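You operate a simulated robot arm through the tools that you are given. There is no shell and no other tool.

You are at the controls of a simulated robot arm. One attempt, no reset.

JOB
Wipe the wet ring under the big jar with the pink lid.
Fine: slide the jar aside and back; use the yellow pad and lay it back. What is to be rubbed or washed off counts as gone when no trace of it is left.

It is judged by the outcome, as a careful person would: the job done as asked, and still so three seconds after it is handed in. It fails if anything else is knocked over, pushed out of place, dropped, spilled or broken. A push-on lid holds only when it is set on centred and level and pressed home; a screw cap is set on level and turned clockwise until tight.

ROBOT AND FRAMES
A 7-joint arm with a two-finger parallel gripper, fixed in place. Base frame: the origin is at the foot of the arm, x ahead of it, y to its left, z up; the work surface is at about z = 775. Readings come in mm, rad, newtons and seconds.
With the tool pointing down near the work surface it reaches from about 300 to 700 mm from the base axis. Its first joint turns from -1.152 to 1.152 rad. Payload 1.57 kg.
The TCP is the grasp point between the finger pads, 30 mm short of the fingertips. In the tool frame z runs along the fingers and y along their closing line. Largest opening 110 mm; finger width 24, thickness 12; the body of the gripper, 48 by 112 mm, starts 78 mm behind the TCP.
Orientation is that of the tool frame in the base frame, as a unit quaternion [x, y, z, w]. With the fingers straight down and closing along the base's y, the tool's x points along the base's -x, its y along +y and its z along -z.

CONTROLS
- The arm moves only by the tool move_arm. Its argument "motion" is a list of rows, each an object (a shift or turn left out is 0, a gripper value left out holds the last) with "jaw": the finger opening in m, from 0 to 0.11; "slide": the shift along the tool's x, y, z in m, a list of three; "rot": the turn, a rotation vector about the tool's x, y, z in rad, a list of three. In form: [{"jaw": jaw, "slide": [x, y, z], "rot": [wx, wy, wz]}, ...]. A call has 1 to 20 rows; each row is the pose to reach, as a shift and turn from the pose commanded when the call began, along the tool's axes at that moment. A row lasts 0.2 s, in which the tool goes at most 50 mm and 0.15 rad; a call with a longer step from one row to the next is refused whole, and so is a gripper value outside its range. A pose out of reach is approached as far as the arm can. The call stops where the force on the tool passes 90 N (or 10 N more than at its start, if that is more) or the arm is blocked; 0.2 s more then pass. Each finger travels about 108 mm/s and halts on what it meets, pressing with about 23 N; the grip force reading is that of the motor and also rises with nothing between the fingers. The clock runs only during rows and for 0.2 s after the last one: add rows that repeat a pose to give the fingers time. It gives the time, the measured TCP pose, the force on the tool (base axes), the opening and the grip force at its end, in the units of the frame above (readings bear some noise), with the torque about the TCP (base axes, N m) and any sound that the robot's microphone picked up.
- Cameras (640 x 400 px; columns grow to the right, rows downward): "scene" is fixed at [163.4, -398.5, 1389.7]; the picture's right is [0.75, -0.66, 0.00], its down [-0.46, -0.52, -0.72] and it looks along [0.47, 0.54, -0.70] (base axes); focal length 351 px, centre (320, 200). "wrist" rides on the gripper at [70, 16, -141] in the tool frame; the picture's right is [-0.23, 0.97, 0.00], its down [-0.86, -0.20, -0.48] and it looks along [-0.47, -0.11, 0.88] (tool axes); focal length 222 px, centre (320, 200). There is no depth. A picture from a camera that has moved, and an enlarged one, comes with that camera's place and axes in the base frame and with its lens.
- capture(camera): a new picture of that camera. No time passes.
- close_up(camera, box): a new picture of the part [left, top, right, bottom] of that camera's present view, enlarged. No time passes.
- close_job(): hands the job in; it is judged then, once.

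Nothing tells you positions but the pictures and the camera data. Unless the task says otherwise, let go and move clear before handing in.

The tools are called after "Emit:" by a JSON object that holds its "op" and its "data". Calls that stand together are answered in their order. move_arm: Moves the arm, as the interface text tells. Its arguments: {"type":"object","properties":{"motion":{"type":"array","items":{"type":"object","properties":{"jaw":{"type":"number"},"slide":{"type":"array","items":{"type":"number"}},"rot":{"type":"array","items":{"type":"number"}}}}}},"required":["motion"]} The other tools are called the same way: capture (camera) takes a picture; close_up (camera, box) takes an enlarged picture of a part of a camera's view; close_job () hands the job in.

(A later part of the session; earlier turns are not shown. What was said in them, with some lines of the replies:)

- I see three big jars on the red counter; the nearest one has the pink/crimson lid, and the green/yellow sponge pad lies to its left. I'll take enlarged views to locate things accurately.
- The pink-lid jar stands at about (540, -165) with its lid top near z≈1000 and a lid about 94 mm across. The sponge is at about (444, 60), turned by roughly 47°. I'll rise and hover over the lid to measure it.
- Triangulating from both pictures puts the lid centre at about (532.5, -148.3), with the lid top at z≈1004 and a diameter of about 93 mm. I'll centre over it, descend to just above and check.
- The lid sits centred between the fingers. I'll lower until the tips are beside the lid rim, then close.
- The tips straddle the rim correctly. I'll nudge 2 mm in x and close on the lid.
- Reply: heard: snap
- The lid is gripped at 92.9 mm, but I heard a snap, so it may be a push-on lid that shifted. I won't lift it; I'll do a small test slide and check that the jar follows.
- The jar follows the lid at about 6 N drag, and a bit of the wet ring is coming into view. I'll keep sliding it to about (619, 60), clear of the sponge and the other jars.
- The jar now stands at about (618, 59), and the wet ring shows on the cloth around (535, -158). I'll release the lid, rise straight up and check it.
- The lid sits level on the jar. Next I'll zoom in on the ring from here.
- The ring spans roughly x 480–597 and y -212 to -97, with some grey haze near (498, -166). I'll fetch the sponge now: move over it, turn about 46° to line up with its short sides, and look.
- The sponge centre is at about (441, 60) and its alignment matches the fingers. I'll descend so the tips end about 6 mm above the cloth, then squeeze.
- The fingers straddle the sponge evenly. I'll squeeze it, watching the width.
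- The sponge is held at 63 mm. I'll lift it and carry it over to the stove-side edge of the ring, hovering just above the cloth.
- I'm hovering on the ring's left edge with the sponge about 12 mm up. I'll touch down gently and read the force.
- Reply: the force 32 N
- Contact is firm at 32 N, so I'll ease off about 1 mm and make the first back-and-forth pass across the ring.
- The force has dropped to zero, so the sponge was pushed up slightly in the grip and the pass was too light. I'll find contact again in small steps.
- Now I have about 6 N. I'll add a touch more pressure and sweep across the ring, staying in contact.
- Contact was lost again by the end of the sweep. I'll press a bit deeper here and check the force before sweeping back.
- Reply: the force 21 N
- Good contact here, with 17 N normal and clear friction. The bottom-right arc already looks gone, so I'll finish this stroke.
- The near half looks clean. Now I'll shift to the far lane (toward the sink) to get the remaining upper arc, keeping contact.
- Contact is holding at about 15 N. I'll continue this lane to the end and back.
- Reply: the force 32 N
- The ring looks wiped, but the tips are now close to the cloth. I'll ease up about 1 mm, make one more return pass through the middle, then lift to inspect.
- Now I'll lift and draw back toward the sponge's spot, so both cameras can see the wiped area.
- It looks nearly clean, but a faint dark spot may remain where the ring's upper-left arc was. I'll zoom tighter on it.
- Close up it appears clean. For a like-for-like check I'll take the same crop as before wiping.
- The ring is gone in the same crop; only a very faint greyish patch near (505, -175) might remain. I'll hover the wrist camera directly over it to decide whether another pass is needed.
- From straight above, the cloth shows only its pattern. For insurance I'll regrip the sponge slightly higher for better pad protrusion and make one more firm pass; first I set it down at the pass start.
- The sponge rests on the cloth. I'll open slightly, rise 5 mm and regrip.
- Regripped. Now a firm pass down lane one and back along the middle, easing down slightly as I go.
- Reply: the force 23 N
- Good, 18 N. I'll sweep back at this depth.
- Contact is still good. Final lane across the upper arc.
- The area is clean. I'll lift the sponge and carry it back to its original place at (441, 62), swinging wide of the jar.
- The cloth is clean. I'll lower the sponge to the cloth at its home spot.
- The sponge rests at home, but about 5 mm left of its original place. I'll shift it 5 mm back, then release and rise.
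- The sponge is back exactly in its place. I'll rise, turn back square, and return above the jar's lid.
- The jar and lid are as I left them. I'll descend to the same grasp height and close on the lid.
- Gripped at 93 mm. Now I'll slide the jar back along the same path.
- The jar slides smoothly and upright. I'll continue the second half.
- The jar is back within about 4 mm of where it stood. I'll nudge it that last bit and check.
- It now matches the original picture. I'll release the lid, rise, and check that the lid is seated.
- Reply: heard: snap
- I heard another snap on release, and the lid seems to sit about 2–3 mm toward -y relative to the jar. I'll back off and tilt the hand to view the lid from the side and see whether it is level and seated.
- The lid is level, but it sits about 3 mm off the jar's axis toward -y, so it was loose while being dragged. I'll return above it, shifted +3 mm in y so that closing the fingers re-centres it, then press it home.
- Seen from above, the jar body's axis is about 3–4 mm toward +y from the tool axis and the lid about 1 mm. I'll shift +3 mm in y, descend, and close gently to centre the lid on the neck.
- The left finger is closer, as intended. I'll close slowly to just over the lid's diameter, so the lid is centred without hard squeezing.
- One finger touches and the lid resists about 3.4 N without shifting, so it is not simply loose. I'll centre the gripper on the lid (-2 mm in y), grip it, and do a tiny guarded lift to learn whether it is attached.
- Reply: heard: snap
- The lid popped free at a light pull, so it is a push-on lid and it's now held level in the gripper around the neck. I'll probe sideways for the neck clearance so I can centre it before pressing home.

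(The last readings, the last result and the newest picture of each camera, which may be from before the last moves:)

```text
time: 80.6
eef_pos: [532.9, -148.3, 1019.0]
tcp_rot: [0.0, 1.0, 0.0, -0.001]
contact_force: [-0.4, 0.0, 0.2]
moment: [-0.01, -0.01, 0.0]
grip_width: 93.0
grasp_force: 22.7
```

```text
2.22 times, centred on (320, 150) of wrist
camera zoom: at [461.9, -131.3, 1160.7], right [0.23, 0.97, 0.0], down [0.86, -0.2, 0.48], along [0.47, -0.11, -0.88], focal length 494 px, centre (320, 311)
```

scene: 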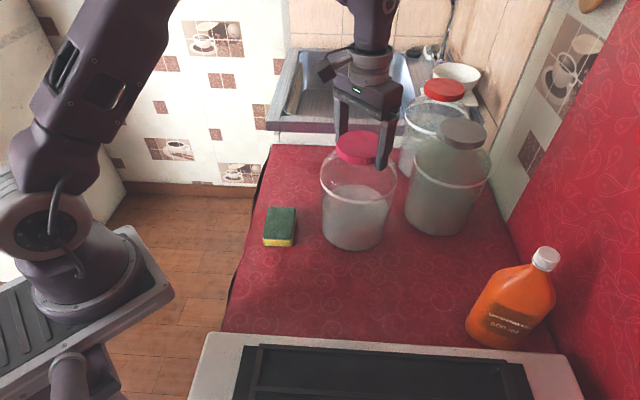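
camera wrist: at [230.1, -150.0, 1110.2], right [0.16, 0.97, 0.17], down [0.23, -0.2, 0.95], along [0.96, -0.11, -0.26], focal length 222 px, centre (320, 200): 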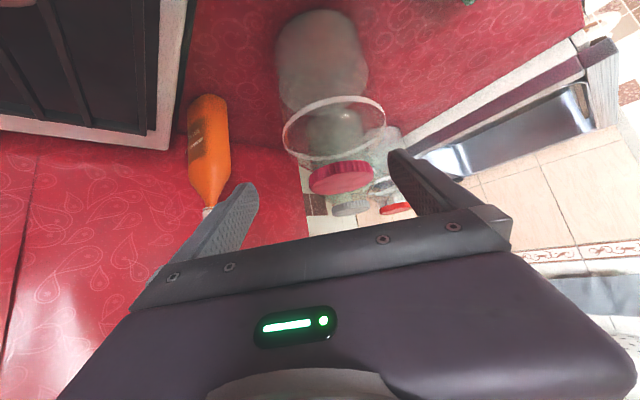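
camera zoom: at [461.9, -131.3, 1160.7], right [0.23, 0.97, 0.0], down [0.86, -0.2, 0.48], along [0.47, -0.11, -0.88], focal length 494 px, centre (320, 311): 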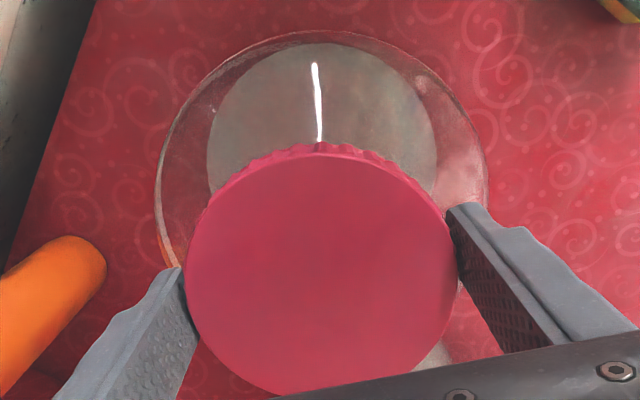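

The lid is now visually centred on the jar (lid centre 322.5 px, body centre 321.5 px) with no side force. I'll press it straight down in small steps and listen.

Emit:
{"op": "move_arm", "data": {"motion": [{"jaw": 0.088, "slide": [0, 0, 0.001]}, {"slide": [0, 0, 0.002]}, {"slide": [0, 0, 0.003]}, {"slide": [0, 0, 0.003]}]}}

```text
time: 81.6
eef_pos: [531.3, -147.6, 1017.2]
tcp_rot: [0.0, 1.0, -0.001, 0.001]
contact_force: [-3.1, 3.2, 27.3]
moment: [0.15, 0.09, 0.07]
grip_width: 92.9
grasp_force: 23.0
```

Emit:
{"op": "move_arm", "data": {"motion": [{"jaw": 0.088, "slide": [0, 0, 0.001]}, {"slide": [0, 0, 0.0015]}, {"slide": [0, 0, 0.0015]}]}}

Emit:
{"op": "close_up", "data": {"camera": "scene", "box": [320, 130, 450, 310]}}

```text
time: 82.4
eef_pos: [533.0, -147.5, 1015.1]
tcp_rot: [0.0, 1.0, 0.0, 0.001]
contact_force: [1.7, 1.0, 28.3]
moment: [0.08, -0.13, 0.03]
grip_width: 92.7
grasp_force: 22.9
```

```text
2.22 times, centred on (385, 220) of scene
camera zoom: at [163.0, -398.3, 1389.8], right [0.75, -0.66, 0.0], down [-0.46, -0.52, -0.72], along [0.47, 0.54, -0.7], focal length 779 px, centre (176, 156)
```

zoom: 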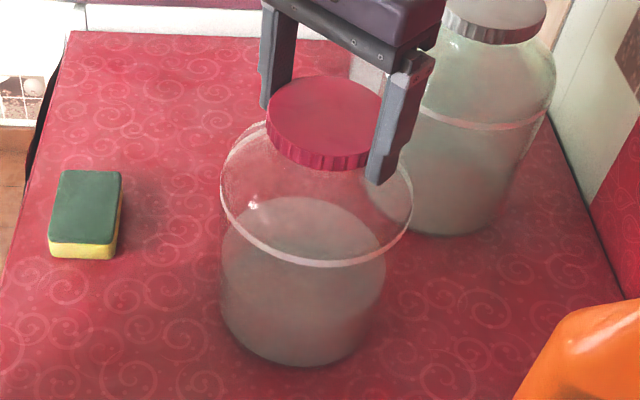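

The fingers slip on the rim at about 28 N, with the lid still about 1–2 mm proud. I'll release, rise, close the fingers, and push the lid down from above at its centre.

Emit:
{"op": "move_arm", "data": {"motion": [{"jaw": 0.1, "slide": [0, 0, 0]}, {"jaw": 0.11, "slide": [0, 0, 0]}, {"slide": [0, 0, 0]}, {"slide": [0, 0, -0.02]}, {"slide": [0, 0, -0.05]}, {"slide": [0, 0, -0.05]}]}}

Emit:
{"op": "close_up", "data": {"camera": "wrist", "box": [230, 60, 410, 240]}}

Emit:
{"op": "close_up", "data": {"camera": "scene", "box": [320, 150, 450, 310]}}

Emit:
{"op": "close_up", "data": {"camera": "scene", "box": [340, 150, 440, 220]}}

```text
time: 83.8
eef_pos: [531.0, -147.2, 1064.6]
tcp_rot: [0.001, 1.0, 0.0, 0.0]
contact_force: [-0.7, 0.6, 0.0]
moment: [-0.03, 0.01, -0.02]
grip_width: 110.1
grasp_force: 0.0
heard: snap
```

```text
2.22 times, centred on (320, 150) of wrist
camera zoom: at [461.7, -131.0, 1206.4], right [0.23, 0.97, 0.0], down [0.86, -0.2, 0.48], along [0.47, -0.11, -0.88], focal length 494 px, centre (320, 311)
```

zoom: 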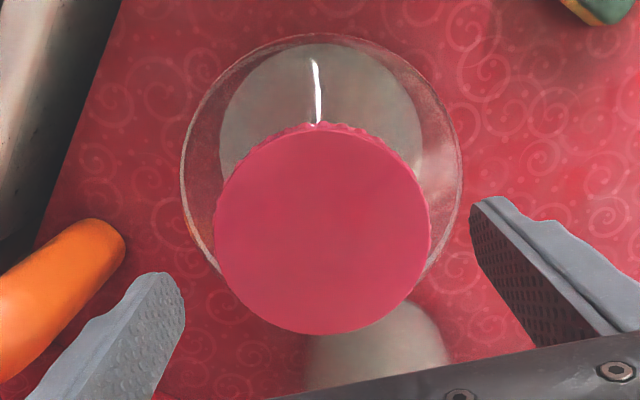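

```text
2.50 times, centred on (385, 230) of scene
camera zoom: at [163.4, -398.5, 1389.7], right [0.75, -0.66, 0.0], down [-0.46, -0.52, -0.72], along [0.47, 0.54, -0.7], focal length 877 px, centre (158, 125)
```

zoom: 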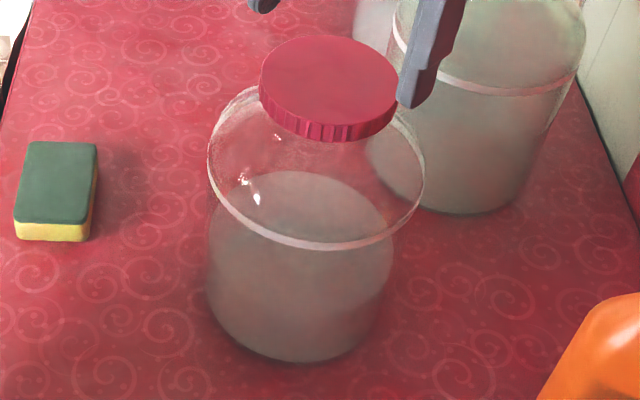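

```text
5.71 times, centred on (390, 185) of scene
camera zoom: at [163.4, -398.5, 1389.7], right [0.75, -0.66, 0.0], down [-0.46, -0.52, -0.72], along [0.47, 0.54, -0.7], focal length 2004 px, centre (-80, 286)
```

zoom: 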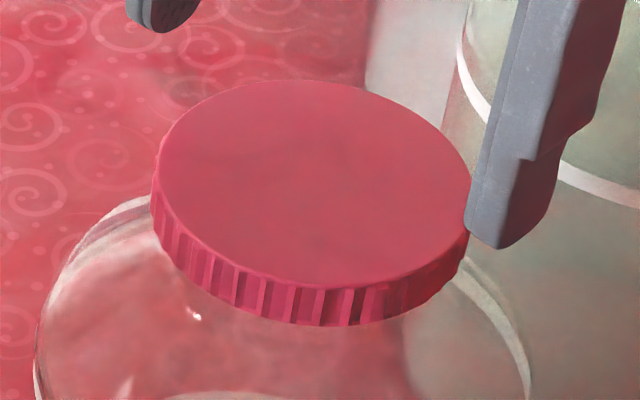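

Another snap came on release, and lid and jar now line up as in the first picture. To be sure it's pressed home, I'll close the fingers and press on the lid's centre from above.

Emit:
{"op": "move_arm", "data": {"motion": [{"jaw": 0.09, "slide": [0, 0, -0.01]}, {"jaw": 0.06, "slide": [0, 0, -0.01]}, {"jaw": 0.03, "slide": [0, 0, -0.01]}, {"jaw": 0.0, "slide": [0, 0, -0.01]}, {"jaw": 0.0, "slide": [0, 0, -0.01]}, {"jaw": 0.0, "slide": [0, 0, -0.01]}, {"slide": [0, 0, 0.01]}, {"slide": [0, 0, 0.02]}, {"slide": [0, 0, 0.025]}]}}

Emit:
{"op": "close_up", "data": {"camera": "scene", "box": [340, 150, 440, 220]}}

```text
time: 85.8
eef_pos: [532.9, -147.6, 1042.9]
tcp_rot: [-0.001, 1.0, -0.001, 0.002]
contact_force: [-7.2, 2.7, 47.0]
moment: [0.1, 0.36, -0.02]
grip_width: 0.1
grasp_force: 21.3
```

```text
5.71 times, centred on (390, 185) of scene
camera zoom: at [162.4, -398.2, 1389.9], right [0.75, -0.66, 0.0], down [-0.46, -0.52, -0.72], along [0.47, 0.54, -0.7], focal length 2004 px, centre (-80, 286)
```

zoom: 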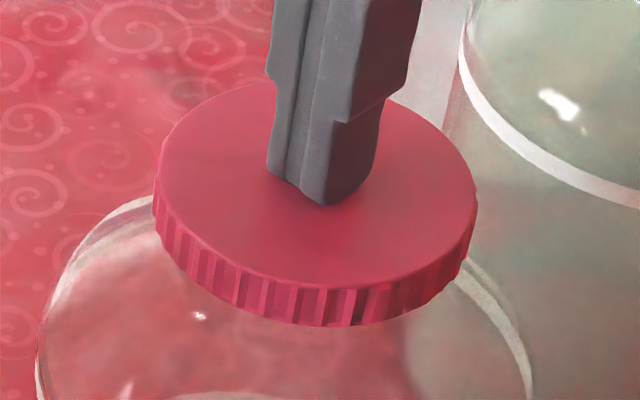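

Emit:
{"op": "move_arm", "data": {"motion": [{"jaw": 0.0, "slide": [0, 0, 0.001]}, {"slide": [0, 0, 0.001]}]}}

```text
time: 86.4
eef_pos: [533.7, -148.1, 1042.5]
tcp_rot: [0.0, 1.0, -0.002, 0.003]
contact_force: [-11.8, 4.3, 83.7]
moment: [0.1, 0.69, 0.04]
grip_width: 0.0
grasp_force: 21.6
```

The lid took 84 N and is solid, so it's seated as far as it goes. I'll rise clear and inspect.

Emit:
{"op": "move_arm", "data": {"motion": [{"jaw": 0.0, "slide": [0, 0, -0.005]}, {"slide": [0, 0, -0.02]}, {"slide": [0, 0, -0.06]}, {"slide": [0, 0, -0.1]}, {"slide": [0, 0, -0.1]}]}}

Emit:
{"op": "close_up", "data": {"camera": "scene", "box": [320, 150, 450, 310]}}

Emit:
{"op": "close_up", "data": {"camera": "scene", "box": [340, 150, 440, 220]}}

Emit:
{"op": "close_up", "data": {"camera": "wrist", "box": [240, 50, 400, 190]}}

```text
time: 87.6
eef_pos: [532.9, -146.6, 1138.7]
tcp_rot: [0.0, 1.0, 0.0, -0.001]
contact_force: [-0.4, 0.3, 0.1]
moment: [-0.01, 0.01, -0.04]
grip_width: 0.0
grasp_force: 21.4
```

```text
2.50 times, centred on (385, 230) of scene
camera zoom: at [163.4, -398.5, 1389.7], right [0.75, -0.66, 0.0], down [-0.46, -0.52, -0.72], along [0.47, 0.54, -0.7], focal length 877 px, centre (158, 125)
```

zoom: 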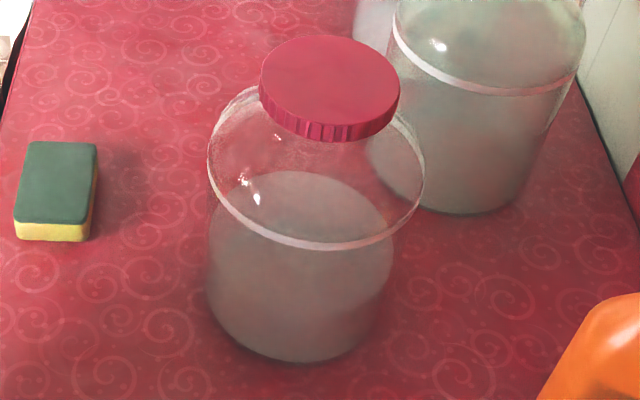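

```text
5.71 times, centred on (390, 185) of scene
camera zoom: at [163.4, -398.5, 1389.7], right [0.75, -0.66, 0.0], down [-0.46, -0.52, -0.72], along [0.47, 0.54, -0.7], focal length 2004 px, centre (-80, 286)
```

zoom: 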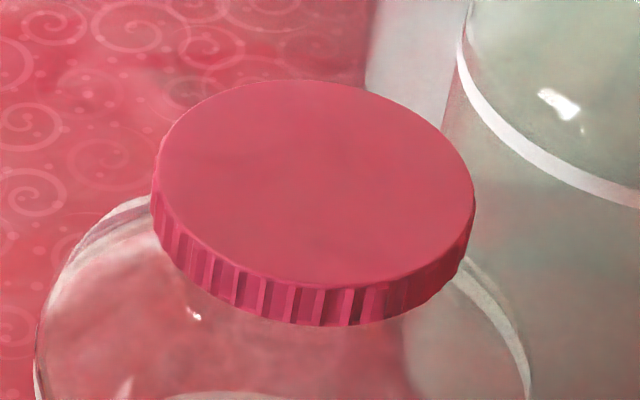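

```text
2.86 times, centred on (320, 120) of wrist
camera zoom: at [463.0, -130.2, 1280.9], right [0.23, 0.97, 0.0], down [0.86, -0.2, 0.48], along [0.47, -0.11, -0.88], focal length 635 px, centre (320, 429)
```

zoom: 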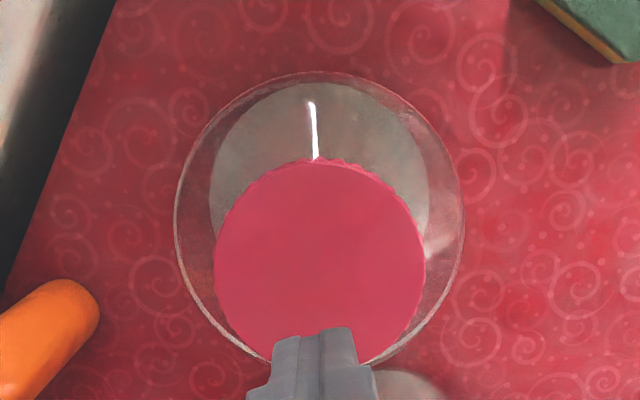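

The lid is centred, level and at its original height, and the jar is back within 2–3 mm. I'll move the arm clear and take a final look at the whole scene.

Emit:
{"op": "move_arm", "data": {"motion": [{"jaw": 0.02, "slide": [0.02, 0.03, -0.02]}, {"jaw": 0.04, "slide": [0.04, 0.06, -0.02]}, {"jaw": 0.06, "slide": [0.06, 0.09, -0.02]}, {"jaw": 0.08, "slide": [0.08, 0.12, -0.02]}, {"jaw": 0.11, "slide": [0.09, 0.14, -0.02]}, {"slide": [0.09, 0.14, -0.02]}]}}

Emit:
{"op": "capture", "data": {"camera": "scene"}}

Emit:
{"op": "close_up", "data": {"camera": "scene", "box": [310, 140, 470, 320]}}

Emit:
{"op": "capture", "data": {"camera": "wrist"}}

```text
time: 89.0
eef_pos: [441.9, -7.7, 1158.3]
tcp_rot: [0.0, 1.0, 0.0, 0.0]
contact_force: [-1.0, 0.5, 0.7]
moment: [-0.02, -0.02, 0.0]
grip_width: 109.7
grasp_force: 0.1
```

```text
taken
```

scene: 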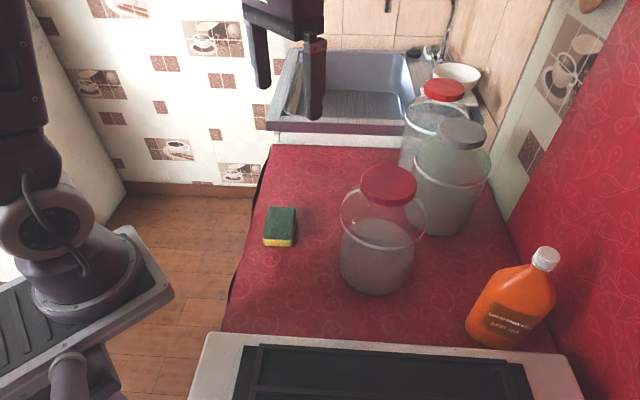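

```text
2.22 times, centred on (390, 230) of scene
camera zoom: at [163.4, -398.4, 1389.7], right [0.75, -0.66, 0.0], down [-0.46, -0.52, -0.72], along [0.47, 0.54, -0.7], focal length 779 px, centre (164, 133)
```

zoom: 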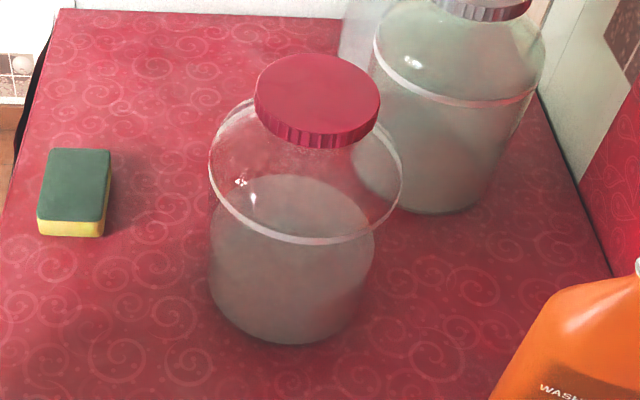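

```text
taken
camera wrist: at [372.0, 9.5, 1299.8], right [0.23, 0.97, 0.0], down [0.85, -0.2, 0.48], along [0.47, -0.11, -0.88], focal length 222 px, centre (320, 200)
```

wrist: 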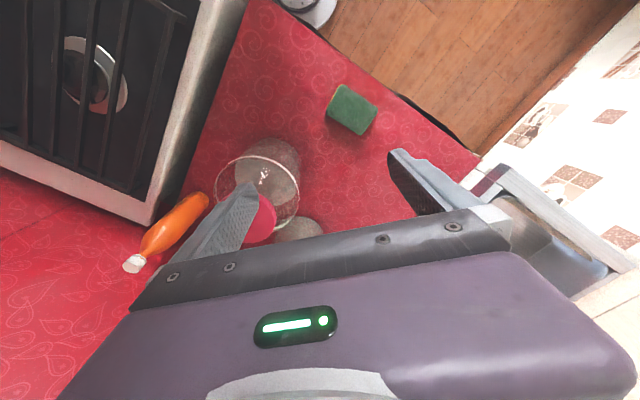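

Everything is in place: the ring is wiped away, the jar is back with its lid seated, the sponge is where it was, and the arm is clear. I'm handing in the job.

Emit:
{"op": "close_job", "data": {}}

```text
The job is handed in.
```

The wet ring under the pink-lid jar is wiped away, and I've handed the job in. The last close-ups of the bare cloth showed no trace of the ring.

- **Jar:** it is back within about 2–3 mm of where it stood, upright.
- **Lid:** it turned out to be push-on and came loose when I gripped it to slide the jar. It came loose again when I test-lifted it. I re-centred it, heard it snap back on, and pressed it down with up to 84 N. It now sits level, centred and at its original height. I did not pull on it again to test its hold.
- **Sponge:** the yellow pad is back in its original place.
- **Everything else:** the other jars and the bottle look untouched, and the arm is clear.
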